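You operate a simulated robot arm through the tools that you are given. There is no shell and no other tool. Be economical: measure what you need, move in short steps, check, and stop when the job is done.

Carry out the task below with a simulated two-armed robot. There is one attempt and no reset: what you move stays moved.

TASK
Fill the carry tray with spare block Lot 59 and get it checked.
Fine: tray latch left open, the tray full on the check pad, the lamp green.

Only the result counts: the job must be done as asked and must still hold three seconds after the hand-in. Knocking over, shifting, dropping, spilling or breaking anything else fails it.

THE ROBOT
Two 7-joint arms with two-finger parallel grippers on one trunk, on a base that drives. Base frame: it is fixed to the floor where the robot stands at the start and does not move with it; the origin is under the middle of the robot, x ahead of it, y to its left, z up. Lengths are in m, angles in degrees, forces in N, time in s.
The left shoulder is at the start at [0.05, 0.161, 1.098], the right one opposite. With the tool pointing down near the work surface each hand reaches from about 0.1 to 0.66 m from the robot's upright axis, wherever it stands, measured 20 degrees to its own side. Places, roughly: board clamp button [2.2, 0, 0.8]; check pad [2.3, 0.7, 0.8]; tray check button [2.2, 0.3, 0.8]; tray checker [2.2, 0.3, 0.8]; tray latch [0.3, 0.4, 0.7]. Payload 3.43 kg a hand.
The TCP of each hand is the grasp point between the finger pads, 0.03 m short of the fingertips. In the tool frame z runs along the fingers and y along their closing line. Largest opening 0.094 m; finger width 0.028, thickness 0.01; the body of the gripper, 0.05 by 0.096 m, starts 0.055 m behind the TCP.
Orientation is that of the tool frame in the base frame, as [roll, pitch, yaw] about the fixed x, y, z axes, in that order (R = Rz(yaw) Ry(pitch) Rx(roll)). With the fingers straight down and closing along the base's y, the tool's x points along the base's -x, its y along +y and its z along -z.

THE INTERFACE
- The arms move only by the tool send_rows. It takes "left_plan", "right_plan" or both (then of equal length, played together; a hand with none holds still); each is a list of rows, each a list of 7 numbers: the closure, from 0 (fully open) to 1 (shut), then the shift along the tool's x, y, z in units of 50 mm (1.0 is 50 mm), then the turn, a rotation vector about the tool's x, y, z in units of 8 degrees (1.0 is 8 degrees). In form: [[grip, dx, dy, dz, rx, ry, rz], ...]. A call has 1 to 12 rows; each row shifts and turns the commanded pose from where the row before left it, along the tool's axes as they then stand. A call with a number of a shift or a turn outside -1 to 1 is refused whole. Each row takes 0.2 s and may step no farther than 0.05 m and 8.6 degrees from the row before; otherwise, or with a gripper value out of range, the whole call is refused. Where a pose cannot be reached the arm comes as near as it can. A force on the tool above 60 N (or 10 N above the force at the start of the call, whichever is more), or a blocked arm, ends the call early, and 0.2 s more pass. Each finger travels about 0.045 m/s and halts on what it meets, pressing with about 38 N; the grip force reading is that of the motor and also rises with nothing between the fingers. The clock runs only during rows and for 0.2 s after the last one: add rows that do not move to give the fingers time. It gives the time, the measured TCP pose, the force on the tool (base axes), the opening and the grip force at its end, in the units of the frame above (readings bear some noise), with the torque about the TCP (base axes, N m) and any sound that the robot's microphone picked up.
- Cameras (640 x 400 px; columns grow to the right, rows downward): "scene" is now at [0.1193, 0.0354, 1.2161]; the picture's right is [0.39, -0.92, 0.00], its down [-0.57, -0.24, -0.78] and it looks along [0.72, 0.31, -0.62] (base axes); focal length 271 px, centre (320, 200). "left" rides on the left gripper at [0.076, -0.014, -0.103] in its tool frame; the picture's right is [0.18, 0.98, 0.00], its down [-0.75, 0.14, -0.64] and it looks along [-0.63, 0.12, 0.77] (tool axes); focal length 243 px, centre (320, 200). "right" rides on the right gripper at [0.076, 0.014, -0.103] in its tool frame; the picture's right is [-0.18, 0.98, 0.00], its down [-0.75, -0.14, -0.64] and it looks along [-0.63, -0.12, 0.77] (tool axes); focal length 243 px, centre (320, 200). There is no depth. A picture from a camera that has moved, and an enlarged one, comes with that camera's place and axes in the base frame and with its lens.
- grab_frame(camera): a new picture of that camera. The clock stands still meanwhile.
- slide_trunk(by): slides the trunk up (or, below 0, down) by that many m; the arms and the scene camera ride with it, the base frame stays. It gives what a move gives, with no picture.
- steer(legs): drives the robot by 1 to 6 legs, each [ahead, left, turn to the left] in m, m and degrees, along the robot's own axes; the way and the turn of a leg run together, so that a leg with both is an arc; at most 1.5 m and 180 degrees a leg. The arms and the cameras ride along, it lands a little off, and it stops where it bumps. It gives what a move gives.
- pan_tilt(pan, tilt): turns the head with the scene camera to pan (to the left, within 80 degrees either way) and tilt (down, from -29 to 69), counted from straight ahead of the robot. It gives what a move gives.
- close_up(camera, box): a new picture of the part [left, top, right, bottom] of that camera's present view, enlarged. The clock stands still meanwhile.
- finish_job(): hands the job in; it is judged then, once.

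Go step by step. Nothing tells you exact positions but the pictures and the camera data: compare them with the known pose of the tool, close in by small moves and look again before you grip or let go. The budget is 120 turns and 92 pictures, counting those below and the enlarged ones. Unless the task says otherwise, let go and move clear before handing in, and close with one line.

The tools are called after "Emit:" as a command line: name --argument value ..., lists and objects as JSON in quotes. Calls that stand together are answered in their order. send_rows: Moves the arms, as the interface text tells. Its arguments: {"type":"object","properties":{"left_plan":{"type":"array","items":{"type":"array","items":{"type":"number"}}},"right_plan":{"type":"array","items":{"type":"array","items":{"type":"number"}}}},"required":[]} The other tools are called the same way: slide_trunk (by) slides the trunk up or down; steer (legs) drives the base; pan_tilt (pan, tilt) turns the head that bears the scene camera; grab_frame (camera) takes a picture; close_up (camera, box) takes an enlarged picture of a part of a camera's view; finish_job () hands the job in.

At the start:

```text
clock: 0.0
left_position: [0.325, 0.4299, 1.0176]
left_orientation: [180.0, 0.1, 180.0]
left_force: [0.7, 0.2, -0.1]
left_ft_torque: [0.0, 0.03, 0.0]
left_finger_gap: 0.0938
left_gripper_force: 0.1
right_position: [0.4105, 0.0167, 1.0589]
right_orientation: [180.0, 0.0, 179.9]
right_force: [0.3, 0.1, 0.1]
right_ft_torque: [0.01, -0.02, 0.03]
right_finger_gap: 0.0941
right_gripper_force: 0.1
trunk travel left (down, up): [-0.125, 0.142]
robot x, y, heading: [0.001, -0.0022, 0.1]
head pan, tilt: [23.2, 38.5]
```

scene: 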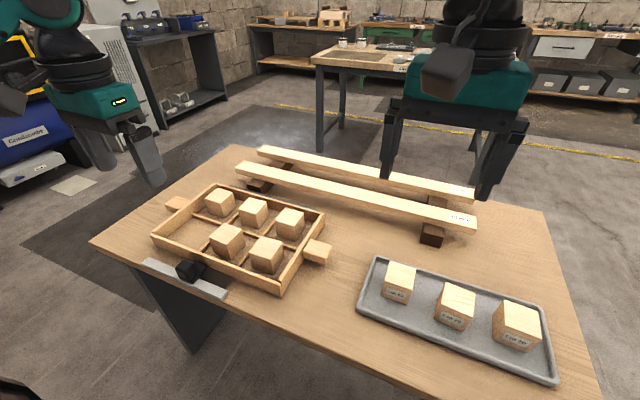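
right: 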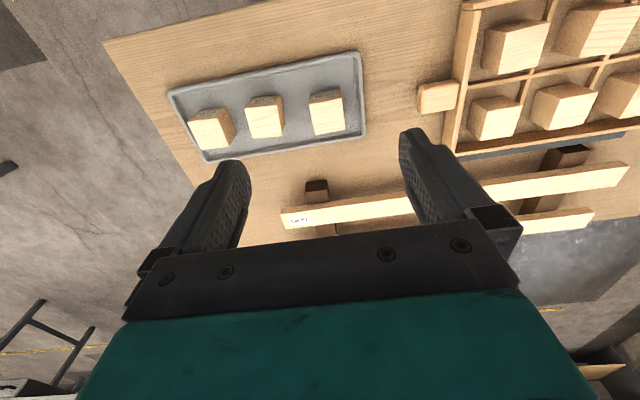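
left: 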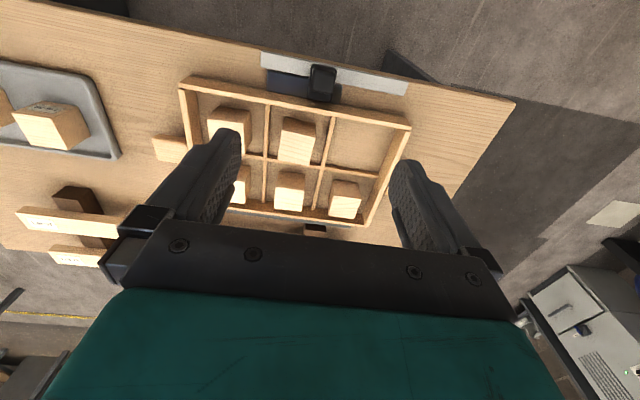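

I see a six-cell carry tray with five blocks and one empty cell, a grey tray with three labelled spare blocks, and a latch at the front edge. I'll read the labels and look closely at the latch.

Emit:
close_up --camera "scene" --box '[350, 250, 560, 381]'

Emit:
close_up --camera "scene" --box '[130, 170, 340, 301]'

```text
3.05 times, centred on (455, 316) of scene
camera zoom: at [0.1193, 0.0354, 1.2161], right [0.39, -0.92, 0.0], down [-0.57, -0.24, -0.78], along [0.72, 0.31, -0.62], focal length 826 px, centre (-91, -152)
```

zoom: 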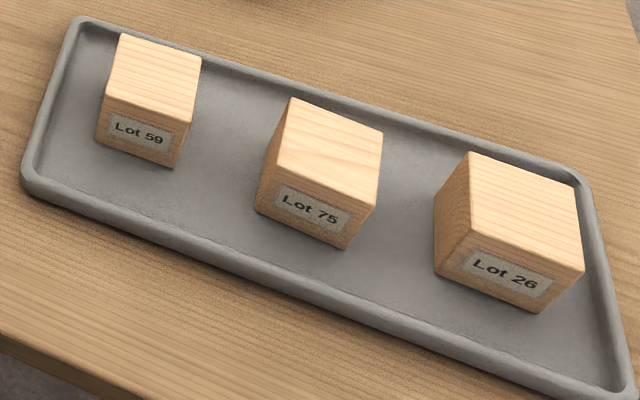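

```text
3.05 times, centred on (235, 236) of scene
camera zoom: at [0.1193, 0.0354, 1.2161], right [0.39, -0.92, 0.0], down [-0.57, -0.24, -0.78], along [0.72, 0.31, -0.62], focal length 826 px, centre (579, 92)
```

zoom: 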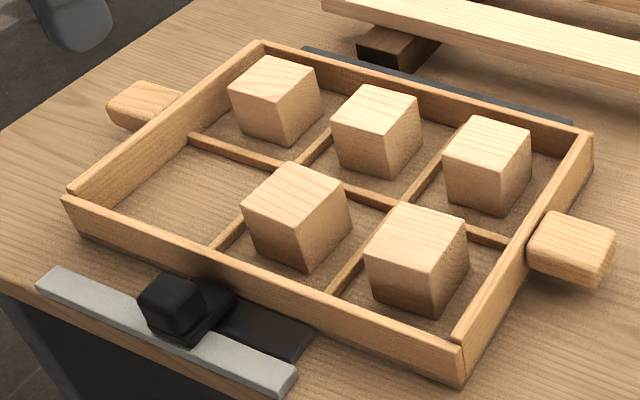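

Lot 59 is the leftmost spare, with its centre near (0.49, 0.018). The tray spans about x .385–.62, y .235–.595, with handles at (.50, .206) and (.50, .63), and its empty cell is near (.445, .535). Next I look at the latch and the handles.

Emit:
close_up --camera "left" --box '[240, 30, 430, 149]'

Emit:
close_up --camera "right" --box '[150, 40, 470, 240]'

Emit:
close_up --camera "scene" --box '[140, 240, 240, 302]'

```text
3.36 times, centred on (335, 90) of left
camera zoom: at [0.2482, 0.4161, 1.1201], right [-0.18, 0.98, 0.0], down [0.75, 0.14, 0.64], along [0.63, 0.12, -0.77], focal length 816 px, centre (270, 571)
```

zoom: 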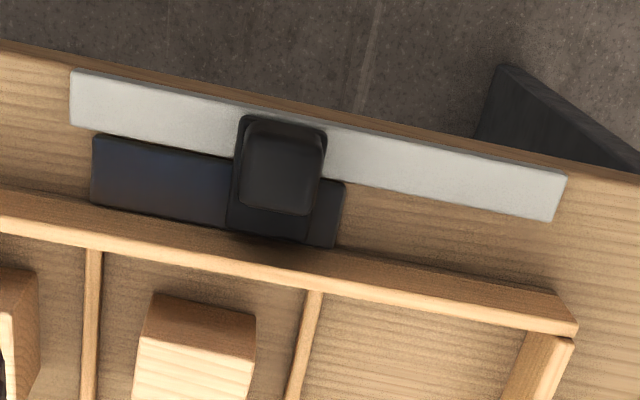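

```text
2.00 times, centred on (310, 140) of right
camera zoom: at [0.3324, 0.032, 1.1603], right [0.18, 0.98, 0.0], down [0.75, -0.14, 0.64], along [0.63, -0.12, -0.77], focal length 485 px, centre (340, 320)
```

zoom: 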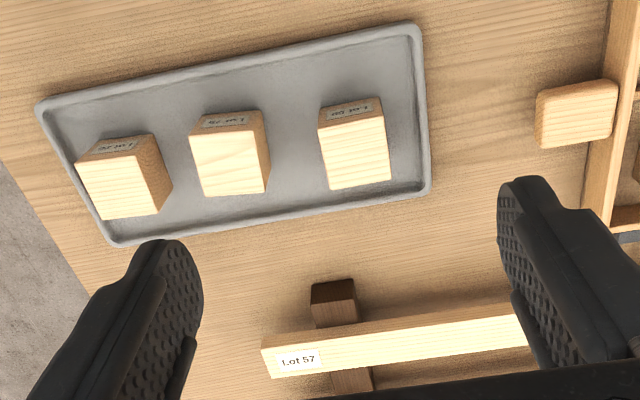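

```text
6.40 times, centred on (190, 271) of scene
camera zoom: at [0.1193, 0.0354, 1.2161], right [0.39, -0.92, 0.0], down [-0.57, -0.24, -0.78], along [0.72, 0.31, -0.62], focal length 1734 px, centre (1152, -254)
```

zoom: 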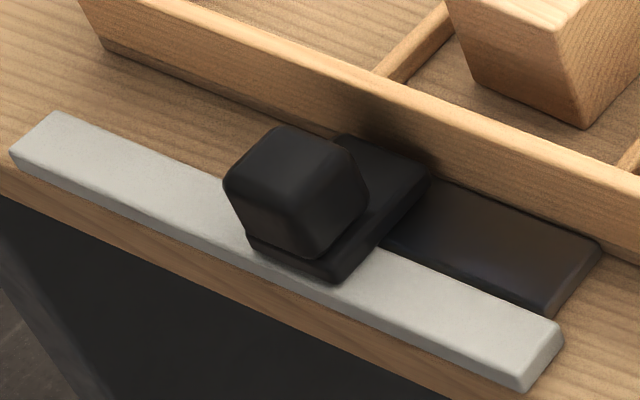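

Lot 59 will go into the empty cell using the left hand. I'll shift the base left so the spare block and the empty cell are both well inside its reach.

Emit:
steer --legs '[[0, 0.22, 0]]'

```text
clock: 1.7
left_position: [0.325, 0.6494, 1.0172]
left_orientation: [-179.9, 0.0, 179.9]
left_force: [0.7, -0.2, -0.1]
left_ft_torque: [0.0, -0.01, -0.01]
left_finger_gap: 0.0943
left_gripper_force: 0.0
right_position: [0.4092, 0.2369, 1.0577]
right_orientation: [180.0, 0.0, 179.9]
right_force: [-0.3, 0.4, -0.4]
right_ft_torque: [-0.01, 0.02, 0.01]
right_finger_gap: 0.0939
right_gripper_force: 0.1
trunk travel left (down, up): [-0.125, 0.142]
robot x, y, heading: [0.0009, 0.2194, -0.0]
head pan, tilt: [23.2, 38.5]
```

Now the right hand moves to hover above Lot 59.

Emit:
send_rows --right_plan '[[0, -0.32, -0.874, 0.3, 0, 0, 0], [0, -0.32, -0.874, 0.3, 0, 0, 0], [0, -0.32, -0.874, 0.3, 0, 0, 0], [0, -0.32, -0.874, 0.3, 0, 0, 0], [0, -0.32, -0.874, 0.3, 0, 0, 0], [0, 0, 0, 0.9, 0, 0, 0], [0, 0, 0, 0.9, 0, 0, 0]]'

Emit:
grab_frame --camera "right"

```text
clock: 3.3
left_position: [0.3262, 0.6495, 1.0169]
left_orientation: [-180.0, 0.0, 179.8]
left_force: [0.1, 0.2, 0.3]
left_ft_torque: [0.0, -0.01, 0.03]
left_finger_gap: 0.0941
left_gripper_force: 0.0
right_position: [0.4894, 0.0186, 0.8926]
right_orientation: [-180.0, 0.2, 179.9]
right_force: [0.1, -0.6, -0.2]
right_ft_torque: [0.0, 0.01, 0.0]
right_finger_gap: 0.0941
right_gripper_force: 0.0
trunk travel left (down, up): [-0.125, 0.142]
robot x, y, heading: [0.0002, 0.2197, -0.1]
head pan, tilt: [23.2, 38.5]
```

```text
83 pictures are left
camera right: at [0.4123, 0.0338, 0.9938], right [0.19, 0.98, 0.0], down [0.75, -0.14, 0.64], along [0.63, -0.12, -0.77], focal length 243 px, centre (320, 200)
```

right: 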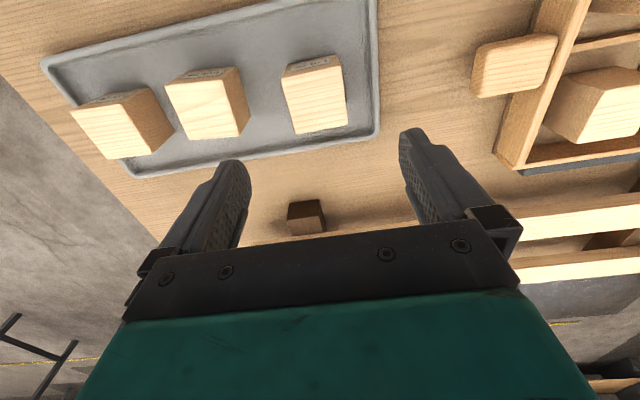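

The block's centre is close to the TCP and it sits square to the fingers. I'll descend and grip.

Emit:
send_rows --right_plan '[[0, 0, -0.04, 0.74, 0, 0, 0], [0, 0, 0, 0.74, 0, 0, 0], [0, 0, 0, 0.74, 0, 0, 0], [0, 0, 0, 0.7, 0, 0, 0], [0, 0, 0, 0, 0, 0, 0]]'

Emit:
grab_frame --camera "right"

```text
clock: 4.5
left_position: [0.3252, 0.6496, 1.0183]
left_orientation: [-180.0, 0.0, 179.9]
left_force: [0.1, 1.2, 0.9]
left_ft_torque: [-0.01, -0.01, 0.03]
left_finger_gap: 0.094
left_gripper_force: 0.2
right_position: [0.4895, 0.017, 0.7466]
right_orientation: [-180.0, 0.0, 179.9]
right_force: [-0.9, -0.3, 0.6]
right_ft_torque: [0.0, -0.03, 0.01]
right_finger_gap: 0.094
right_gripper_force: 0.0
trunk travel left (down, up): [-0.125, 0.142]
robot x, y, heading: [0.0021, 0.2187, -0.0]
head pan, tilt: [23.2, 38.5]
```

```text
82 pictures are left
camera right: at [0.4124, 0.0305, 0.8492], right [0.19, 0.98, 0.0], down [0.75, -0.14, 0.64], along [0.63, -0.12, -0.77], focal length 243 px, centre (320, 200)
```

right: 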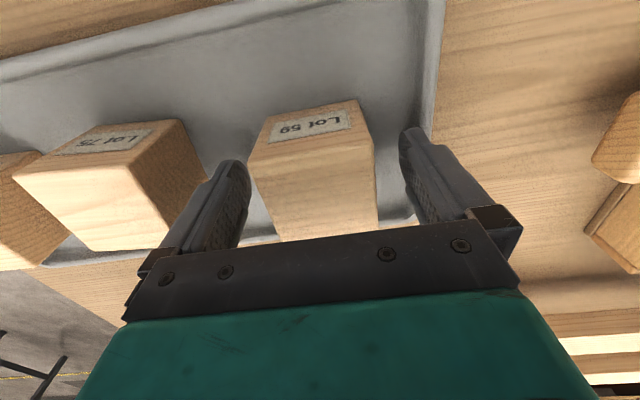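

Lot 59 is between the fingers. I'll close, then lift.

Emit:
send_rows --right_plan '[[0.5, 0, 0, 0, 0, 0, 0], [0.8, 0, 0, 0, 0, 0, 0], [0.8, 0, 0, 0, 0, 0, 0], [0.8, 0, 0, 0, 0, 0, 0], [0.8, 0, 0, 0, 0, 0, 0], [0.8, 0, 0, -0.4, 0, 0, 0], [0.8, 0, 0, -0.8, 0, 0, 0], [0.8, 0, 0, -0.9, 0, 0, 0], [0.8, 0, 0, -0.9, 0, 0, 0], [0.8, 0, 0, 0, 0, 0, 0]]'

Emit:
grab_frame --camera "right"

```text
clock: 6.7
left_position: [0.3259, 0.6489, 1.017]
left_orientation: [179.9, 0.0, 179.9]
left_force: [0.1, 0.1, 1.0]
left_ft_torque: [0.0, 0.03, -0.01]
left_finger_gap: 0.0942
left_gripper_force: 0.1
right_position: [0.489, 0.016, 0.8972]
right_orientation: [180.0, 0.0, 179.8]
right_force: [0.9, 0.3, -1.0]
right_ft_torque: [-0.01, -0.01, -0.01]
right_finger_gap: 0.0587
right_gripper_force: 37.3
trunk travel left (down, up): [-0.125, 0.142]
robot x, y, heading: [-0.0014, 0.2209, 0.1]
head pan, tilt: [23.2, 38.5]
```

```text
81 pictures are left
camera right: at [0.4116, 0.0302, 0.9998], right [0.19, 0.98, 0.0], down [0.75, -0.14, 0.64], along [0.63, -0.12, -0.77], focal length 243 px, centre (320, 200)
```

right: 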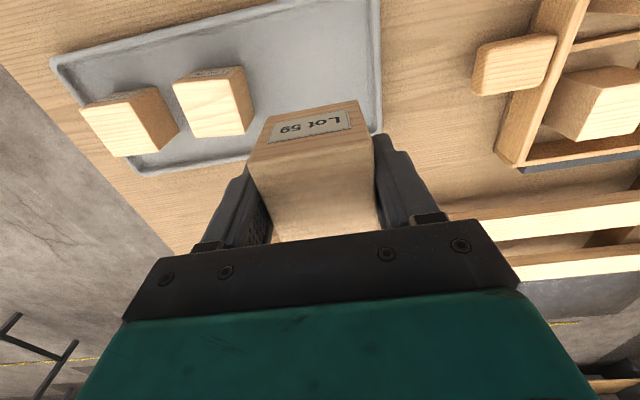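

The grip holds. I'll drive left to centre the robot on the tray, at y≈0.416.

Emit:
steer --legs '[[0, 0.196, 0]]'

Emit:
pan_tilt --pan 0 --tilt 48

Emit:
grab_frame --camera "scene"

```text
clock: 8.3
left_position: [0.3263, 0.8456, 1.018]
left_orientation: [-180.0, 0.0, 180.0]
left_force: [-0.2, 0.3, -0.3]
left_ft_torque: [0.0, 0.02, 0.03]
left_finger_gap: 0.0938
left_gripper_force: 0.0
right_position: [0.4896, 0.2106, 0.8962]
right_orientation: [-179.9, 0.0, 179.8]
right_force: [1.0, 0.2, -0.7]
right_ft_torque: [0.0, -0.01, -0.01]
right_finger_gap: 0.0585
right_gripper_force: 38.0
trunk travel left (down, up): [-0.125, 0.142]
robot x, y, heading: [-0.0021, 0.4174, 0.0]
head pan, tilt: [23.2, 38.5]
```

```text
clock: 9.1
left_position: [0.3267, 0.8454, 1.0172]
left_orientation: [-179.9, 0.0, 179.9]
left_force: [0.4, -0.3, 0.5]
left_ft_torque: [0.03, 0.02, -0.01]
left_finger_gap: 0.0941
left_gripper_force: 0.1
right_position: [0.4891, 0.2107, 0.898]
right_orientation: [-180.0, 0.0, 179.9]
right_force: [0.3, 0.3, -1.1]
right_ft_torque: [0.0, 0.0, 0.01]
right_finger_gap: 0.0586
right_gripper_force: 38.3
trunk travel left (down, up): [-0.125, 0.142]
robot x, y, heading: [0.0009, 0.4158, 0.0]
head pan, tilt: [0.0, 48.0]
```

```text
80 pictures are left
camera scene: at [0.1197, 0.4171, 1.2025], right [0.0, -1.0, 0.0], down [-0.74, 0.0, -0.67], along [0.67, 0.0, -0.74], focal length 271 px, centre (320, 200)
```

scene: 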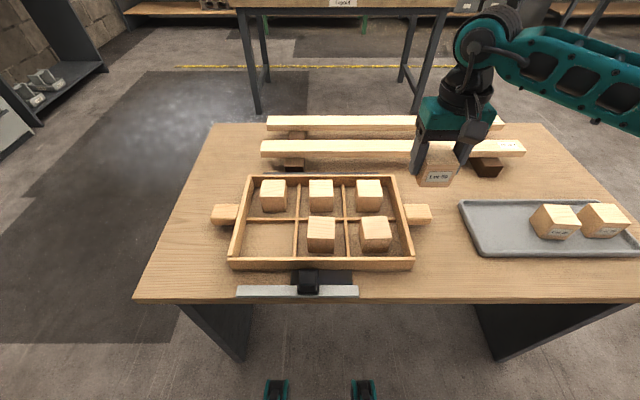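

The robot is centred on the tray. A zoom will give a precise cell position.

Emit:
close_up --camera "scene" --box '[200, 160, 440, 310]'

```text
2.67 times, centred on (320, 235) of scene
camera zoom: at [0.1197, 0.4171, 1.2025], right [0.0, -1.0, 0.0], down [-0.74, 0.0, -0.67], along [0.67, 0.0, -0.74], focal length 722 px, centre (320, 107)
```

zoom: 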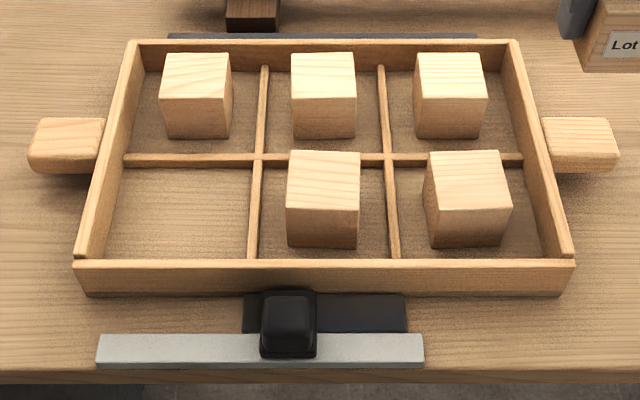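

The empty cell's centre is about (.442, .528). I'll carry the block over it and come partway down.

Emit:
send_rows --right_plan '[[0.8, 0.134, 0.907, 0, 0, 0, 0], [0.8, 0.134, 0.907, 0, 0, 0, 0], [0.8, 0.134, 0.907, 0, 0, 0, 0], [0.8, 0.134, 0.907, 0, 0, 0, 0], [0.8, 0.134, 0.907, 0, 0, 0, 0], [0.8, 0.134, 0.907, 0, 0, 0, 0], [0.8, 0.134, 0.907, 0, 0, 0, 0], [0.8, 0, 0, 0.9, 0, 0, 0], [0.8, 0, 0, 0.7, 0, 0, 0], [0.8, 0, 0, 0, 0, 0, 0]]'

Emit:
grab_frame --camera "right"

Emit:
close_up --camera "scene" --box '[200, 160, 440, 310]'

```text
clock: 11.3
left_position: [0.3258, 0.8452, 1.0184]
left_orientation: [-180.0, 0.0, 179.9]
left_force: [0.1, -0.6, -0.3]
left_ft_torque: [0.01, -0.01, 0.02]
left_finger_gap: 0.0942
left_gripper_force: 0.0
right_position: [0.4421, 0.5275, 0.8169]
right_orientation: [180.0, -0.1, 179.9]
right_force: [0.0, 0.1, -0.5]
right_ft_torque: [-0.02, 0.04, -0.01]
right_finger_gap: 0.0585
right_gripper_force: 37.5
trunk travel left (down, up): [-0.125, 0.142]
robot x, y, heading: [0.0017, 0.4153, -0.2]
head pan, tilt: [0.0, 48.0]
```

```text
78 pictures are left
camera right: at [0.3661, 0.5435, 0.9187], right [0.19, 0.98, 0.0], down [0.75, -0.14, 0.64], along [0.63, -0.12, -0.77], focal length 243 px, centre (320, 200)
```

right: 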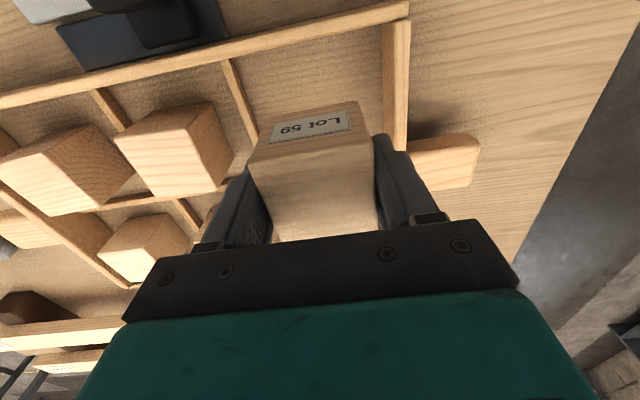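

```text
2.67 times, centred on (320, 235) of scene
camera zoom: at [0.1196, 0.4171, 1.2025], right [0.0, -1.0, 0.0], down [-0.74, 0.0, -0.67], along [0.67, 0.0, -0.74], focal length 722 px, centre (320, 107)
```

zoom: 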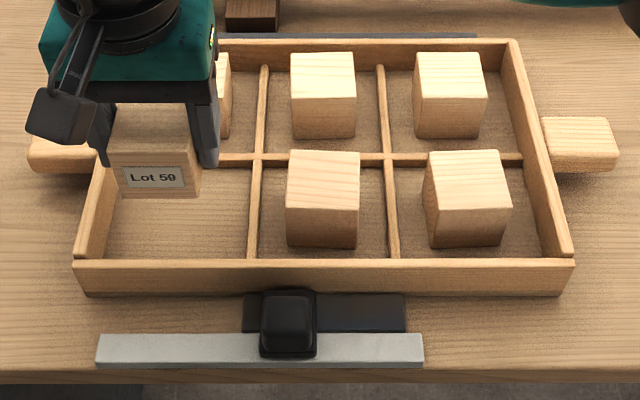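

It is aligned over the cell, so I'll lower it.

Emit:
send_rows --right_plan '[[0.8, 0, 0, 0.6, 0, 0, 0], [0.8, 0, 0, 0.6, 0, 0, 0], [0.8, 0, 0, 0.05, 0, 0, 0], [0.8, 0, 0, 0, 0, 0, 0]]'

Emit:
close_up --camera "scene" --box '[200, 160, 440, 310]'

```text
clock: 12.3
left_position: [0.3257, 0.8449, 1.0179]
left_orientation: [180.0, 0.0, 179.9]
left_force: [0.9, 0.5, -0.2]
left_ft_torque: [-0.03, 0.01, -0.01]
left_finger_gap: 0.0942
left_gripper_force: 0.1
right_position: [0.4433, 0.5274, 0.7554]
right_orientation: [180.0, 0.0, 179.8]
right_force: [0.3, 0.6, -0.6]
right_ft_torque: [0.0, 0.0, -0.01]
right_finger_gap: 0.0588
right_gripper_force: 38.3
trunk travel left (down, up): [-0.125, 0.142]
robot x, y, heading: [-0.0045, 0.4171, -0.3]
head pan, tilt: [0.0, 48.0]
```

```text
2.67 times, centred on (320, 235) of scene
camera zoom: at [0.1196, 0.417, 1.2025], right [0.0, -1.0, 0.0], down [-0.74, 0.0, -0.67], along [0.67, 0.0, -0.74], focal length 722 px, centre (320, 107)
```

zoom: 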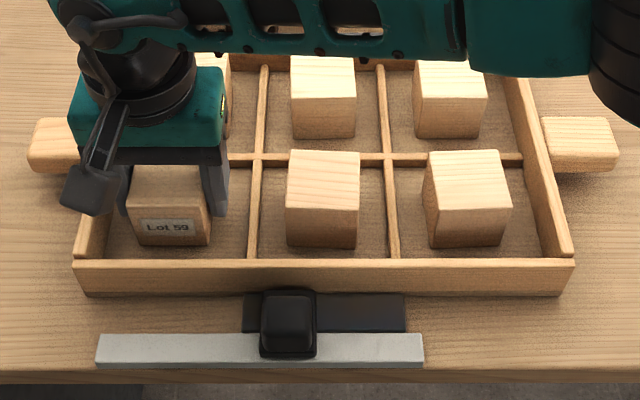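

It is almost on the floor of the cell. I'll ease down a few millimetres to feel contact.

Emit:
send_rows --right_plan '[[0.8, 0, 0, 0.06, 0, 0, 0], [0.8, 0, 0, 0, 0, 0, 0]]'

```text
clock: 12.9
left_position: [0.3254, 0.8447, 1.0168]
left_orientation: [180.0, 0.0, 179.9]
left_force: [0.8, -0.3, -0.3]
left_ft_torque: [0.0, 0.0, 0.01]
left_finger_gap: 0.0941
left_gripper_force: 0.1
right_position: [0.4437, 0.5278, 0.754]
right_orientation: [-180.0, -0.1, 179.8]
right_force: [-0.1, -0.2, -0.4]
right_ft_torque: [-0.03, -0.02, -0.01]
right_finger_gap: 0.0585
right_gripper_force: 38.2
trunk travel left (down, up): [-0.125, 0.142]
robot x, y, heading: [-0.0015, 0.4169, 0.3]
head pan, tilt: [0.0, 48.0]
```

Emit:
send_rows --right_plan '[[0.8, 0, 0, 0.06, 0, 0, 0], [0.8, 0, 0, 0.04, 0, 0, 0], [0.8, 0, 0, 0, 0, 0, 0]]'

```text
clock: 13.7
left_position: [0.3243, 0.8454, 1.0184]
left_orientation: [180.0, 0.1, 179.9]
left_force: [-1.2, 0.6, -0.3]
left_ft_torque: [0.03, -0.03, 0.0]
left_finger_gap: 0.0941
left_gripper_force: 0.0
right_position: [0.443, 0.5276, 0.7501]
right_orientation: [179.9, 0.2, 179.7]
right_force: [-0.7, -3.0, 21.2]
right_ft_torque: [-0.31, 0.35, -0.01]
right_finger_gap: 0.0588
right_gripper_force: 38.1
trunk travel left (down, up): [-0.125, 0.142]
robot x, y, heading: [0.0022, 0.4168, -0.2]
head pan, tilt: [0.0, 48.0]
```

Contact felt. I'll relieve the pressure slightly, open partway, and rise.

Emit:
send_rows --right_plan '[[0.8, 0, 0, -0.03, 0, 0, 0], [0.2, 0, 0, 0, 0, 0, 0], [0.2, 0, 0, 0, 0, 0, 0], [0.2, 0, 0, -0.4, 0, 0, 0], [0.2, 0, 0, -0.8, 0, 0, 0], [0, 0, 0, -1, 0, 0, 0], [0, 0, 0, -1, 0, 0, 0], [0, 0, -1, 0, 0, 0, 0], [0, 0, -1, 0, 0, 0, 0], [0, 0, -1, 0, 0, 0, 0], [0, 0, -1, 0, 0, 0, 0], [0, 0, -1, 0, 0, 0, 0]]'

Emit:
close_up --camera "scene" --box '[200, 160, 440, 310]'

```text
clock: 16.3
left_position: [0.3257, 0.8449, 1.0178]
left_orientation: [-180.0, 0.0, 179.8]
left_force: [0.1, -0.4, 1.1]
left_ft_torque: [0.02, -0.01, -0.02]
left_finger_gap: 0.0942
left_gripper_force: 0.0
right_position: [0.443, 0.2782, 0.9083]
right_orientation: [179.9, 0.0, 180.0]
right_force: [0.0, 1.0, -0.4]
right_ft_torque: [-0.02, -0.02, 0.01]
right_finger_gap: 0.094
right_gripper_force: 0.0
trunk travel left (down, up): [-0.125, 0.142]
robot x, y, heading: [0.0003, 0.4154, -0.1]
head pan, tilt: [0.0, 48.0]
```

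```text
2.67 times, centred on (320, 235) of scene
camera zoom: at [0.1195, 0.4166, 1.2025], right [0.0, -1.0, 0.0], down [-0.74, 0.0, -0.67], along [0.67, 0.0, -0.74], focal length 722 px, centre (320, 107)
```

zoom: 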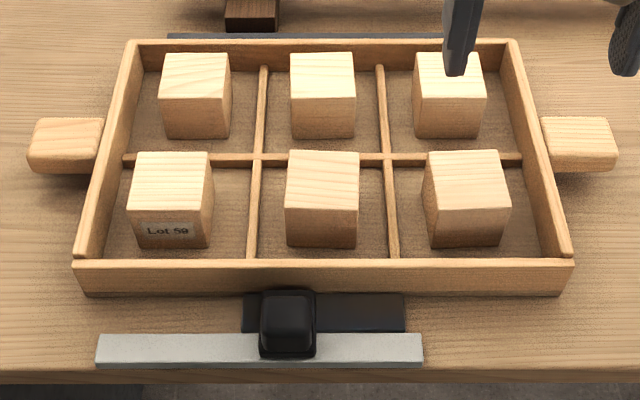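

The tray is full. Now the latch: I bring the left hand above the knob at about (.34, .438) and look closer.

Emit:
send_rows --left_plan '[[0, -0.028, -0.814, 0.24, 0, 0, 0], [0, -0.028, -0.814, 0.24, 0, 0, 0], [0, -0.028, -0.814, 0.24, 0, 0, 0], [0, -0.028, -0.814, 0.24, 0, 0, 0], [0, -0.028, -0.814, 0.24, 0, 0, 0], [0, -0.028, -0.814, 0.24, 0, 0, 0], [0, -0.028, -0.814, 0.24, 0, 0, 0], [0, -0.028, -0.814, 0.24, 0, 0, 0], [0, -0.028, -0.814, 0.24, 0, 0, 0], [0, -0.028, -0.814, 0.24, 0, 0, 0], [0, 0, 0, 0, 0, 0, 0]]' --right_plan '[[0, 0, -1, 0, 0, 0, 0], [0, 0, -1, 0, 0, 0, 0], [0, 0, -0.5, 0, 0, 0, 0], [0, 0, 0, 0, 0, 0, 0], [0, 0, 0, 0, 0, 0, 0], [0, 0, 0, 0, 0, 0, 0], [0, 0, 0, 0, 0, 0, 0], [0, 0, 0, 0, 0, 0, 0], [0, 0, 0, 0, 0, 0, 0], [0, 0, 0, 0, 0, 0, 0], [0, 0, 0, 0, 0, 0, 0]]'

Emit:
grab_frame --camera "left"

```text
clock: 18.7
left_position: [0.3329, 0.5139, 0.9195]
left_orientation: [-180.0, -0.1, 179.9]
left_force: [0.1, 0.0, -0.1]
left_ft_torque: [-0.01, 0.01, -0.01]
left_finger_gap: 0.0938
left_gripper_force: 0.1
left hand out of reach, approached as far as the arm can: row 9, 10
right_position: [0.4425, 0.1525, 0.9091]
right_orientation: [-180.0, 0.0, 179.8]
right_force: [0.5, -0.9, -0.1]
right_ft_torque: [-0.01, 0.0, 0.0]
right_finger_gap: 0.0938
right_gripper_force: 0.0
trunk travel left (down, up): [-0.125, 0.142]
robot x, y, heading: [0.0023, 0.4142, -0.2]
head pan, tilt: [0.0, 48.0]
```

```text
74 pictures are left
camera left: at [0.2566, 0.4986, 1.0226], right [-0.18, 0.98, 0.0], down [0.75, 0.14, 0.64], along [0.63, 0.12, -0.77], focal length 243 px, centre (320, 200)
```

left: 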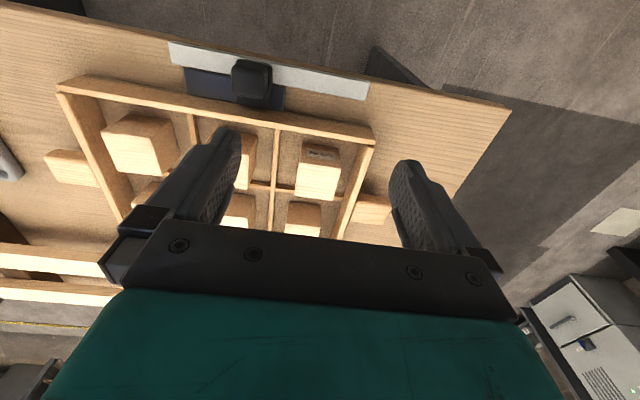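

The left arm can't fold in that far from here, so I'll drive right to give it room.

Emit:
steer --legs '[[0, -0.22, 0]]'

```text
clock: 20.4
left_position: [0.3318, 0.2925, 0.9205]
left_orientation: [179.9, 0.0, 180.0]
left_force: [-0.1, -0.3, 0.1]
left_ft_torque: [0.01, 0.0, -0.03]
left_finger_gap: 0.0942
left_gripper_force: 0.0
right_position: [0.4418, -0.0653, 0.9079]
right_orientation: [180.0, 0.0, 179.8]
right_force: [0.3, -0.5, -0.9]
right_ft_torque: [0.01, -0.01, -0.02]
right_finger_gap: 0.0939
right_gripper_force: 0.2
trunk travel left (down, up): [-0.125, 0.142]
robot x, y, heading: [0.0006, 0.1969, 0.0]
head pan, tilt: [0.0, 48.0]
```

Emit:
send_rows --left_plan '[[0, -0.04, 0.73, 0.25, 0, 0, 0], [0, -0.04, 0.73, 0.25, 0, 0, 0], [0, -0.04, 0.73, 0.25, 0, 0, 0], [0, -0.04, 0.73, 0.25, 0, 0, 0], [0, 0, 0, 0, 0, 0, 0]]'

Emit:
grab_frame --camera "left"

Emit:
pan_tilt --pan 40 --tilt 50

Emit:
grab_frame --camera "scene"

```text
clock: 21.6
left_position: [0.3399, 0.4386, 0.8681]
left_orientation: [-179.9, -0.1, 179.8]
left_force: [1.4, 0.5, -0.3]
left_ft_torque: [-0.02, 0.02, 0.03]
left_finger_gap: 0.0939
left_gripper_force: 0.1
right_position: [0.4429, -0.0664, 0.9084]
right_orientation: [-180.0, 0.0, 179.8]
right_force: [0.3, 0.1, -0.2]
right_ft_torque: [-0.01, 0.0, -0.01]
right_finger_gap: 0.0938
right_gripper_force: 0.2
trunk travel left (down, up): [-0.125, 0.142]
robot x, y, heading: [-0.0013, 0.1953, -0.1]
head pan, tilt: [0.0, 48.0]
```

```text
73 pictures are left
camera left: at [0.2642, 0.4247, 0.9714], right [-0.18, 0.98, 0.0], down [0.75, 0.14, 0.64], along [0.63, 0.12, -0.77], focal length 243 px, centre (320, 200)
```

left: 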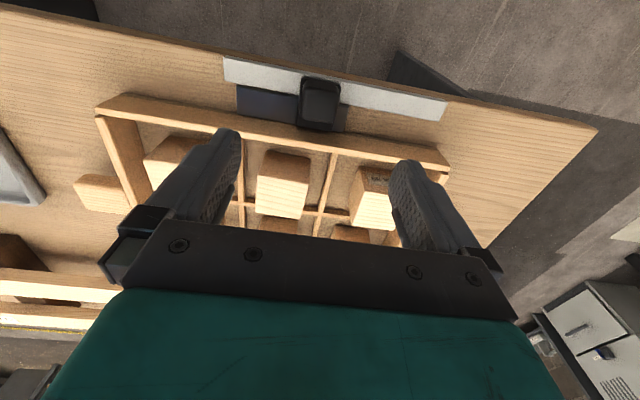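

```text
clock: 22.7
left_position: [0.341, 0.4382, 0.8695]
left_orientation: [180.0, 0.0, 179.9]
left_force: [-0.2, 0.1, -0.1]
left_ft_torque: [-0.01, -0.01, -0.01]
left_finger_gap: 0.0939
left_gripper_force: 0.1
right_position: [0.4423, -0.0671, 0.9089]
right_orientation: [180.0, 0.1, 179.9]
right_force: [0.2, 0.8, 0.3]
right_ft_torque: [0.0, 0.0, 0.01]
right_finger_gap: 0.094
right_gripper_force: 0.0
trunk travel left (down, up): [-0.125, 0.142]
robot x, y, heading: [-0.0025, 0.196, -0.1]
head pan, tilt: [40.0, 50.0]
```

```text
72 pictures are left
camera scene: at [0.0994, 0.2469, 1.1997], right [0.64, -0.77, 0.0], down [-0.59, -0.49, -0.64], along [0.49, 0.41, -0.77], focal length 271 px, centre (320, 200)
```

scene: 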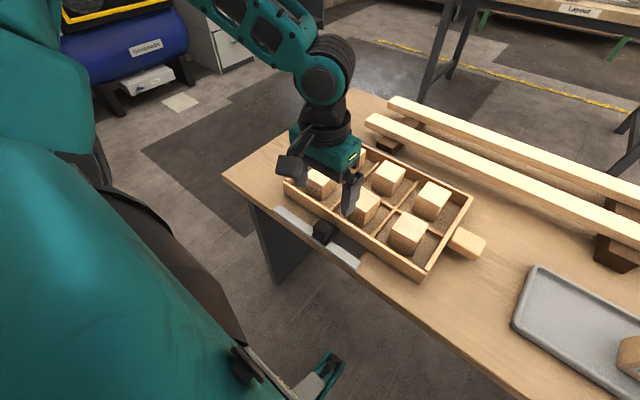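

The knob is centred under the left hand at about (.337, .439), with its top near z .75. I'll descend around it.

Emit:
send_rows --left_plan '[[0, 0.04, 0, 0.6, 0, 0, 0], [0, 0, 0, 0.6, 0, 0, 0], [0, 0, 0, 0.6, 0, 0, 0], [0, 0, 0, 0.58, 0, 0, 0], [0, 0, 0, 0, 0, 0, 0]]'

Emit:
grab_frame --camera "left"

Emit:
close_up --camera "scene" --box '[240, 140, 440, 265]'

```text
clock: 23.9
left_position: [0.3395, 0.4385, 0.7499]
left_orientation: [-179.9, 0.0, 179.9]
left_force: [-1.0, 0.4, 0.1]
left_ft_torque: [-0.03, 0.01, 0.0]
left_finger_gap: 0.094
left_gripper_force: 0.1
right_position: [0.4425, -0.066, 0.9074]
right_orientation: [-180.0, 0.0, 179.9]
right_force: [0.3, 0.5, -0.2]
right_ft_torque: [0.02, 0.03, 0.0]
right_finger_gap: 0.0939
right_gripper_force: 0.0
trunk travel left (down, up): [-0.125, 0.142]
robot x, y, heading: [0.0031, 0.1953, -0.1]
head pan, tilt: [40.0, 50.0]
```

```text
71 pictures are left
camera left: at [0.2628, 0.4248, 0.853], right [-0.18, 0.98, 0.0], down [0.75, 0.14, 0.64], along [0.63, 0.12, -0.77], focal length 243 px, centre (320, 200)
```

left: 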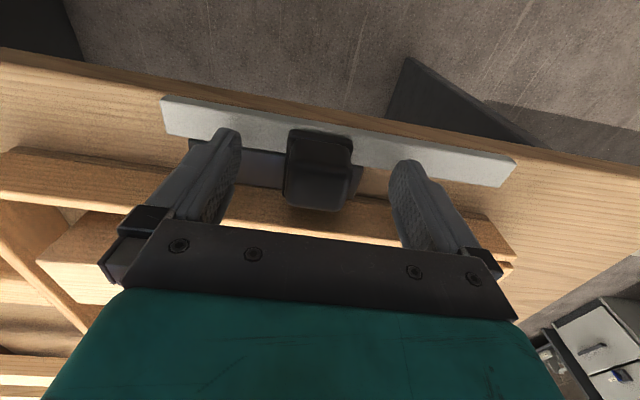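

```text
3.20 times, centred on (340, 202) of scene
camera zoom: at [0.0994, 0.247, 1.1997], right [0.64, -0.77, 0.0], down [-0.59, -0.49, -0.64], along [0.49, 0.41, -0.77], focal length 867 px, centre (256, 192)
```

zoom: 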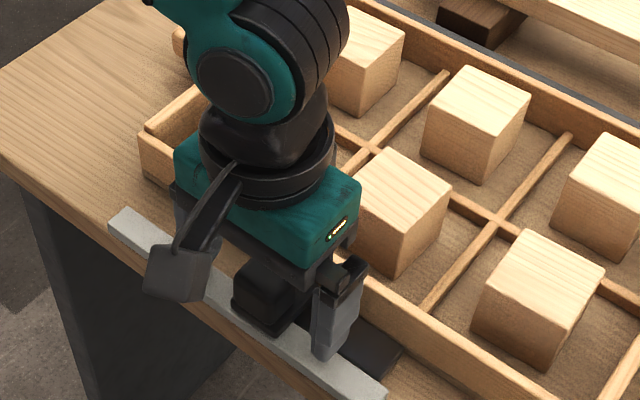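

The tongue on the slider overlaps the dark strip attached in front of the tray, and the rail runs free towards +y. That makes +y the likely opening direction. I'll grip the knob and slide it a little to feel it.

Emit:
send_rows --left_plan '[[0.5, 0, 0, 0, 0, 0, 0], [0.9, 0, 0, 0, 0, 0, 0], [0.9, 0, 0, 0, 0, 0, 0], [0.9, 0, 0, 0, 0, 0, 0], [0.9, 0, 0, 0, 0, 0, 0], [0.9, 0, 0, 0, 0, 0, 0]]'

Emit:
send_rows --left_plan '[[0.9, 0, 0.2, 0, 0, 0, 0], [0.9, 0, 0.2, 0, 0, 0, 0], [0.9, 0, 0, 0, 0, 0, 0]]'

Emit:
grab_frame --camera "left"

```text
clock: 25.3
left_position: [0.3379, 0.4388, 0.7501]
left_orientation: [-179.9, 0.1, 179.9]
left_force: [-0.1, -2.1, -1.7]
left_ft_torque: [-0.31, -0.03, 0.19]
left_finger_gap: 0.0397
left_gripper_force: 44.8
right_position: [0.4418, -0.0656, 0.909]
right_orientation: [-179.9, 0.1, 179.7]
right_force: [0.3, -0.1, -0.7]
right_ft_torque: [0.01, -0.02, 0.0]
right_finger_gap: 0.0939
right_gripper_force: 0.0
trunk travel left (down, up): [-0.125, 0.142]
robot x, y, heading: [-0.0007, 0.1964, -0.0]
head pan, tilt: [40.0, 50.0]
```

```text
clock: 26.1
left_position: [0.3384, 0.4589, 0.7506]
left_orientation: [180.0, 0.0, 179.9]
left_force: [-2.0, -0.8, -4.5]
left_ft_torque: [-0.3, -0.55, 0.15]
left_finger_gap: 0.0397
left_gripper_force: 45.2
right_position: [0.4414, -0.0666, 0.9086]
right_orientation: [180.0, 0.1, 179.9]
right_force: [-0.4, 0.3, 0.0]
right_ft_torque: [0.0, 0.0, 0.0]
right_finger_gap: 0.0939
right_gripper_force: 0.1
trunk travel left (down, up): [-0.125, 0.142]
robot x, y, heading: [-0.0006, 0.1953, -0.2]
head pan, tilt: [40.0, 50.0]
```

```text
69 pictures are left
camera left: at [0.2628, 0.4454, 0.8535], right [-0.18, 0.98, 0.0], down [0.75, 0.14, 0.64], along [0.63, 0.12, -0.77], focal length 243 px, centre (320, 200)
```

left: 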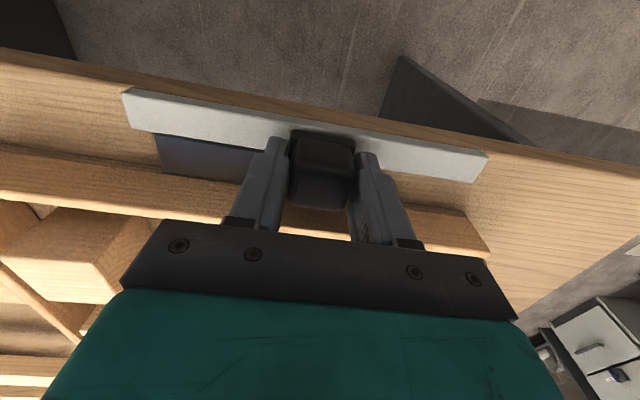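

It slides freely and the strip stays put. I'll continue +y until the tongue is well past the strip or it stops.

Emit:
send_rows --left_plan '[[0.9, 0, 0.3, 0, 0, 0, 0], [0.9, 0, 0.3, 0, 0, 0, 0], [0.9, 0, 0.3, 0, 0, 0, 0], [0.9, 0, 0.3, 0, 0, 0, 0], [0.9, 0, 0, 0, 0, 0, 0]]'

Emit:
grab_frame --camera "left"

```text
clock: 27.3
left_position: [0.3391, 0.5188, 0.7494]
left_orientation: [-179.9, 0.0, 179.9]
left_force: [0.6, 4.1, -3.3]
left_ft_torque: [-0.1, 0.16, 0.21]
left_finger_gap: 0.0397
left_gripper_force: 44.3
right_position: [0.4416, -0.0659, 0.9094]
right_orientation: [179.9, 0.1, 179.9]
right_force: [-1.2, 0.1, 0.2]
right_ft_torque: [-0.03, 0.02, -0.01]
right_finger_gap: 0.0938
right_gripper_force: 0.1
trunk travel left (down, up): [-0.125, 0.142]
robot x, y, heading: [-0.002, 0.1981, 0.2]
head pan, tilt: [40.0, 50.0]
```

```text
68 pictures are left
camera left: at [0.2628, 0.5055, 0.8535], right [-0.18, 0.98, 0.0], down [0.75, 0.14, 0.64], along [0.63, 0.12, -0.77], focal length 243 px, centre (320, 200)
```

left: 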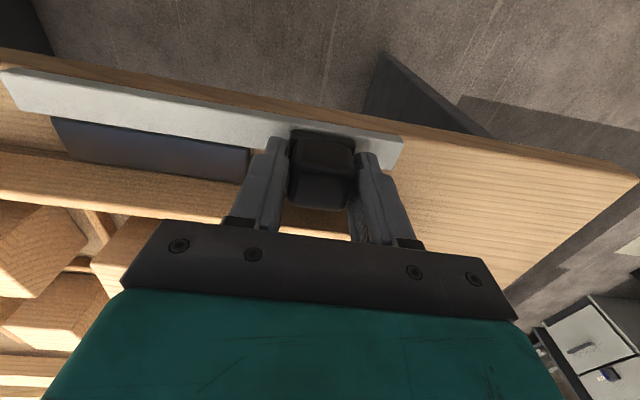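

Emit:
send_rows --left_plan '[[0.9, 0, 0.2, 0, 0, 0, 0], [0.9, 0, 0.2, 0, 0, 0, 0], [0.9, 0, 0.2, 0, 0, 0, 0], [0.9, 0, 0, 0, 0, 0, 0]]'

```text
clock: 27.9
left_position: [0.3386, 0.5225, 0.7524]
left_orientation: [-178.2, 0.1, 179.6]
left_force: [4.2, -11.0, -12.0]
left_ft_torque: [1.03, 0.12, 0.61]
left_finger_gap: 0.0401
left_gripper_force: 44.8
right_position: [0.4417, -0.0686, 0.9079]
right_orientation: [-180.0, -0.1, 179.7]
right_force: [0.3, 0.7, -0.6]
right_ft_torque: [-0.01, 0.01, 0.01]
right_finger_gap: 0.0942
right_gripper_force: 0.1
trunk travel left (down, up): [-0.125, 0.142]
robot x, y, heading: [-0.0009, 0.1947, -0.3]
head pan, tilt: [40.0, 50.0]
stopped in row 2 (left hand): the force on the tool passed its limit (the readings are from after the stop); the commanded pose is now the measured one
```

The latch is at its end stop, clear of the strip. I'll release, rise and check that it stays.

Emit:
send_rows --left_plan '[[0.9, 0, -0.04, 0, 0, 0, 0], [0.5, 0, 0, 0, 0, 0, 0], [0.3, 0, 0, 0, 0, 0, 0], [0.2, 0, 0, 0, 0, 0, 0], [0.2, 0, 0, -0.5, 0, 0, 0], [0.2, 0, 0, -0.8, 0, 0, 0], [0, 0, 0, -0.8, 0, 0, 0], [0, 0, 0, -0.8, 0, 0, 0], [0, 0, 0.5, 0, 0, 0, 0], [0, 0, 1, 0, 0, 0, 0], [0, 0, 0.8, 0, 0, 0, 0]]'

Emit:
grab_frame --camera "scene"

Emit:
grab_frame --camera "left"

```text
clock: 30.3
left_position: [0.3391, 0.6423, 0.8931]
left_orientation: [-178.4, 0.1, 179.6]
left_force: [-0.3, 1.2, -0.3]
left_ft_torque: [0.02, -0.01, 0.0]
left_finger_gap: 0.0939
left_gripper_force: 0.0
right_position: [0.4417, -0.0684, 0.909]
right_orientation: [-180.0, -0.2, 179.7]
right_force: [0.4, -0.3, -0.3]
right_ft_torque: [0.02, 0.01, -0.01]
right_finger_gap: 0.0941
right_gripper_force: 0.2
trunk travel left (down, up): [-0.125, 0.142]
robot x, y, heading: [-0.0048, 0.1921, -0.4]
head pan, tilt: [40.0, 50.0]
```

```text
67 pictures are left
camera scene: at [0.0995, 0.246, 1.1997], right [0.64, -0.77, 0.0], down [-0.59, -0.49, -0.64], along [0.49, 0.41, -0.77], focal length 271 px, centre (320, 200)
```

scene: 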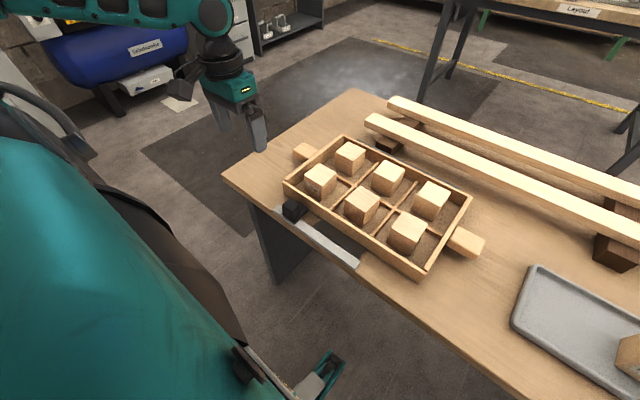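

```text
66 pictures are left
camera left: at [0.2624, 0.6312, 0.9959], right [-0.18, 0.98, -0.03], down [0.75, 0.15, 0.64], along [0.63, 0.09, -0.77], focal length 243 px, centre (320, 200)
```

left: 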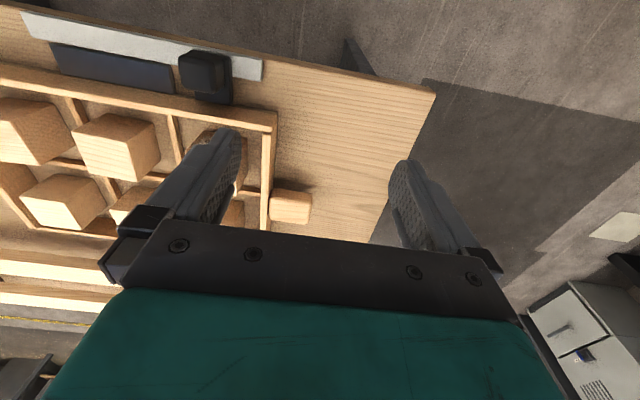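

The latch stays put. I'll zoom in on it before handling the tray.

Emit:
close_up --camera "left" --box '[20, 10, 300, 185]'

Emit:
close_up --camera "scene" --box '[260, 150, 400, 238]'

```text
2.29 times, centred on (160, 98) of left
camera zoom: at [0.2624, 0.6312, 0.9959], right [-0.18, 0.98, -0.03], down [0.75, 0.15, 0.64], along [0.63, 0.09, -0.77], focal length 555 px, centre (686, 434)
```

zoom: 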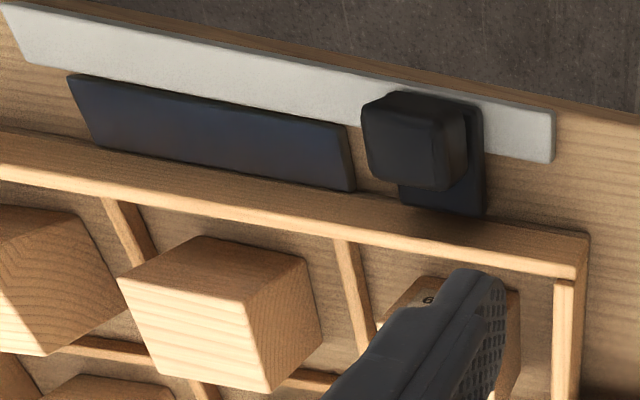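

```text
4.55 times, centred on (330, 194) of scene
camera zoom: at [0.0995, 0.246, 1.1997], right [0.64, -0.77, 0.0], down [-0.59, -0.49, -0.64], along [0.49, 0.41, -0.77], focal length 1231 px, centre (274, 227)
```

zoom: 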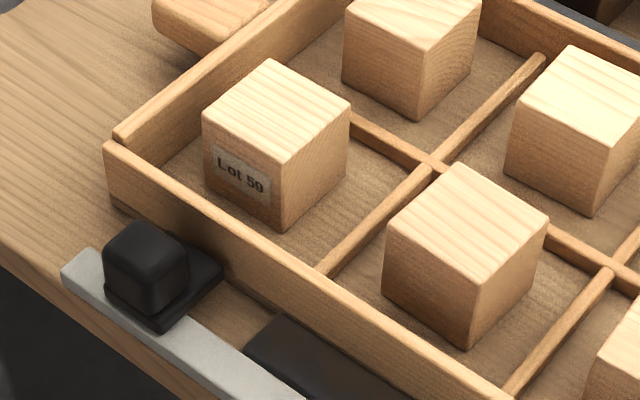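

The tongue is clear of the strip, so the latch is open. Now I'll survey the destination and the route before carrying.

Emit:
pan_tilt --pan 10 --tilt 12

Emit:
grab_frame --camera "scene"

Emit:
pan_tilt --pan 65 --tilt 30

Emit:
grab_frame --camera "scene"

```text
clock: 31.3
left_position: [0.339, 0.6404, 0.8931]
left_orientation: [-178.4, 0.2, 179.6]
left_force: [0.2, -0.1, 0.5]
left_ft_torque: [0.03, 0.0, 0.04]
left_finger_gap: 0.0938
left_gripper_force: 0.1
right_position: [0.441, -0.0676, 0.9092]
right_orientation: [-180.0, 0.1, 179.6]
right_force: [-0.4, -0.8, -0.5]
right_ft_torque: [-0.02, -0.02, 0.0]
right_finger_gap: 0.094
right_gripper_force: 0.0
trunk travel left (down, up): [-0.125, 0.142]
robot x, y, heading: [0.0003, 0.1947, -0.2]
head pan, tilt: [10.0, 12.0]
```

```text
63 pictures are left
camera scene: at [0.1322, 0.2126, 1.2583], right [0.17, -0.99, 0.0], down [-0.21, -0.04, -0.98], along [0.96, 0.17, -0.21], focal length 271 px, centre (320, 200)
```

scene: 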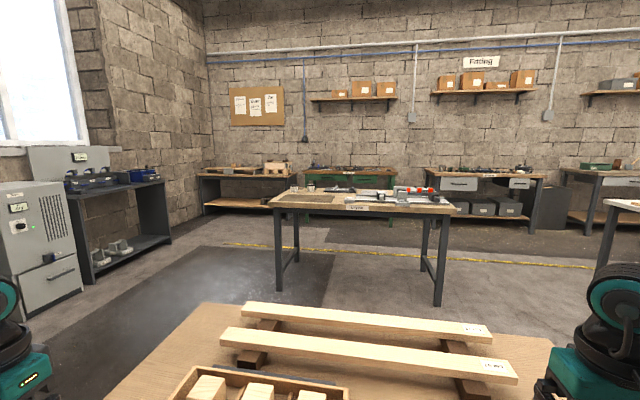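

```text
clock: 32.6
left_position: [0.3388, 0.6407, 0.8931]
left_orientation: [-178.3, 0.1, 179.6]
left_force: [-0.8, 0.0, -0.3]
left_ft_torque: [0.01, 0.0, 0.01]
left_finger_gap: 0.094
left_gripper_force: 0.1
right_position: [0.442, -0.0681, 0.9087]
right_orientation: [-179.9, 0.0, 179.7]
right_force: [-0.5, -0.4, 0.5]
right_ft_torque: [0.01, -0.01, -0.03]
right_finger_gap: 0.094
right_gripper_force: 0.1
trunk travel left (down, up): [-0.125, 0.142]
robot x, y, heading: [-0.0012, 0.193, -0.3]
head pan, tilt: [65.0, 30.0]
```

```text
62 pictures are left
camera scene: at [0.079, 0.2785, 1.2293], right [0.9, -0.43, 0.0], down [-0.21, -0.45, -0.87], along [0.37, 0.78, -0.5], focal length 271 px, centre (320, 200)
```

scene: 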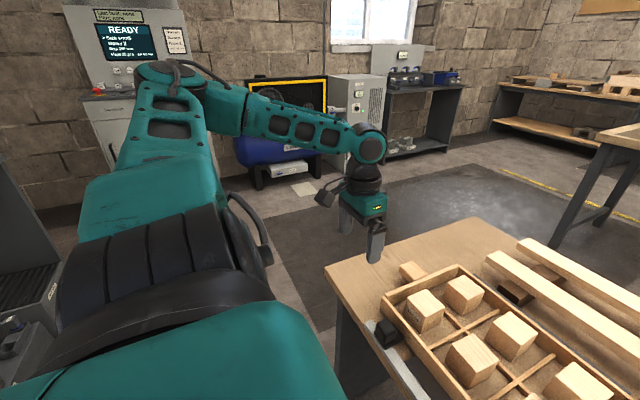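

The second table has its front edge near x 2.1 and spans y −0.4 to 0.95. I'll zoom in on it.

Emit:
pan_tilt --pan 8 --tilt 14

Emit:
close_up --camera "scene" --box '[260, 140, 470, 271]'

```text
clock: 33.8
left_position: [0.3386, 0.6412, 0.8929]
left_orientation: [-178.3, 0.2, 179.5]
left_force: [-0.6, 0.1, -0.3]
left_ft_torque: [-0.05, 0.0, 0.01]
left_finger_gap: 0.0939
left_gripper_force: 0.1
right_position: [0.4424, -0.0684, 0.9086]
right_orientation: [180.0, 0.0, 179.7]
right_force: [-1.0, 0.5, 0.1]
right_ft_torque: [-0.01, 0.0, -0.02]
right_finger_gap: 0.094
right_gripper_force: 0.1
trunk travel left (down, up): [-0.125, 0.142]
robot x, y, heading: [0.0028, 0.1973, 0.0]
head pan, tilt: [8.0, 14.0]
```

```text
3.05 times, centred on (365, 206) of scene
camera zoom: at [0.1328, 0.2094, 1.2551], right [0.14, -0.99, 0.0], down [-0.24, -0.03, -0.97], along [0.96, 0.13, -0.24], focal length 826 px, centre (183, 183)
```

zoom: 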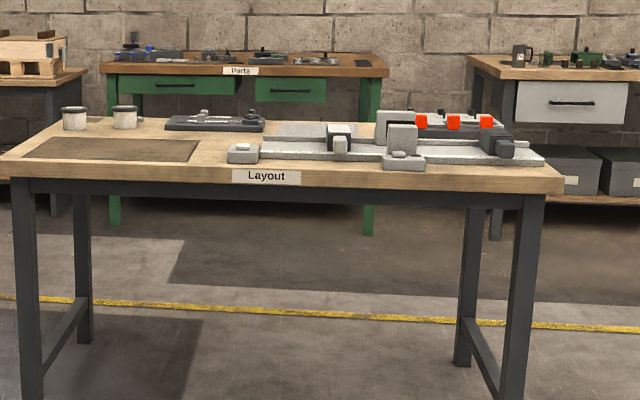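

The check pad is the dark rectangle at the left of that table, with two cups behind it and the button blocks to its right. I'll drive back to the tray's centreline and turn both hands so the fingers close along x on the handles.

Emit:
steer --legs '[[0, 0.22, 0]]'

Emit:
send_rows --left_plan '[[0, 0, 0, 0, 0.1, 0, 0.97], [0, 0, 0, 0, 0.1, 0, 0.97], [0, 0, 0, 0, 0, 0, 0.97], [0, 0, 0, 0, 0, 0, 0.97], [0, 0, 0, 0, 0, 0, 0.97], [0, 0, 0, 0, 0, 0, 0.97], [0, 0, 0, 0, 0, 0, 0.97], [0, 0, 0, 0, 0, 0, 0.97], [0, 0, 0, 0, 0, 0, 0.97], [0, 0, 0, 0, 0, 0, 0.97], [0, 0, 0, 0, 0, 0, 0.97], [0, 0, 0, 0, 0, 0, 0.52]]' --right_plan '[[0, 0, 0, 0, 0, 0, -0.97], [0, 0, 0, 0, 0, 0, -0.97], [0, 0, 0, 0, 0, 0, -0.97], [0, 0, 0, 0, 0, 0, -0.97], [0, 0, 0, 0, 0, 0, -0.97], [0, 0, 0, 0, 0, 0, -0.97], [0, 0, 0, 0, 0, 0, -0.97], [0, 0, 0, 0, 0, 0, -0.97], [0, 0, 0, 0, 0, 0, -0.97], [0, 0, 0, 0, 0, 0, -0.97], [0, 0, 0, 0, 0, 0, -0.97], [0, 0, 0, 0, 0, 0, -0.58]]'

```text
clock: 35.5
left_position: [0.339, 0.8626, 0.8924]
left_orientation: [-178.5, 0.1, 179.7]
left_force: [0.5, -0.3, 0.1]
left_ft_torque: [-0.02, 0.01, 0.02]
left_finger_gap: 0.0938
left_gripper_force: 0.1
right_position: [0.4436, 0.1532, 0.9084]
right_orientation: [180.0, 0.1, 179.7]
right_force: [-0.5, 0.3, -0.1]
right_ft_torque: [-0.02, -0.01, -0.02]
right_finger_gap: 0.0941
right_gripper_force: 0.1
trunk travel left (down, up): [-0.125, 0.142]
robot x, y, heading: [-0.0023, 0.4143, 0.0]
head pan, tilt: [8.0, 14.0]
```

```text
clock: 38.1
left_position: [0.339, 0.8622, 0.8928]
left_orientation: [-179.9, 3.1, 90.0]
left_force: [-1.0, -0.1, 0.4]
left_ft_torque: [0.01, -0.01, 0.0]
left_finger_gap: 0.0939
left_gripper_force: 0.0
right_position: [0.433, 0.1611, 0.9119]
right_orientation: [-178.7, 0.7, -137.3]
right_force: [-0.2, 0.0, -0.9]
right_ft_torque: [-0.02, -0.02, -0.03]
right_finger_gap: 0.0941
right_gripper_force: 0.1
right hand out of reach, approached as far as the arm can: row 6, 7, 8, 9, 10, 11, 12
trunk travel left (down, up): [-0.125, 0.142]
robot x, y, heading: [0.0017, 0.4144, -0.4]
head pan, tilt: [8.0, 14.0]
```

The left hand turned fully, but the right hit a wrist limit. I'll turn the right the other way, to yaw +90.

Emit:
send_rows --right_plan '[[0, 0, 0, 0, 0, 0, 1], [0, 0, 0, 0, 0, 0, 1], [0, 0, 0, 0, 0, 0, 1], [0, 0, 0, 0, 0, 0, 1], [0, 0, 0, 0, 0, 0, 1], [0, 0, 0, 0, 0, 0, 1]]'

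```text
clock: 39.5
left_position: [0.3399, 0.8621, 0.8939]
left_orientation: [-179.9, 3.2, 90.1]
left_force: [-0.1, -0.5, -0.1]
left_ft_torque: [0.03, -0.02, -0.01]
left_finger_gap: 0.0938
left_gripper_force: 0.1
right_position: [0.433, 0.1589, 0.9117]
right_orientation: [-179.6, 1.4, 174.5]
right_force: [-1.2, -0.2, -0.5]
right_ft_torque: [0.01, -0.02, -0.02]
right_finger_gap: 0.0941
right_gripper_force: 0.0
trunk travel left (down, up): [-0.125, 0.142]
robot x, y, heading: [0.0014, 0.4151, -0.2]
head pan, tilt: [8.0, 14.0]
```

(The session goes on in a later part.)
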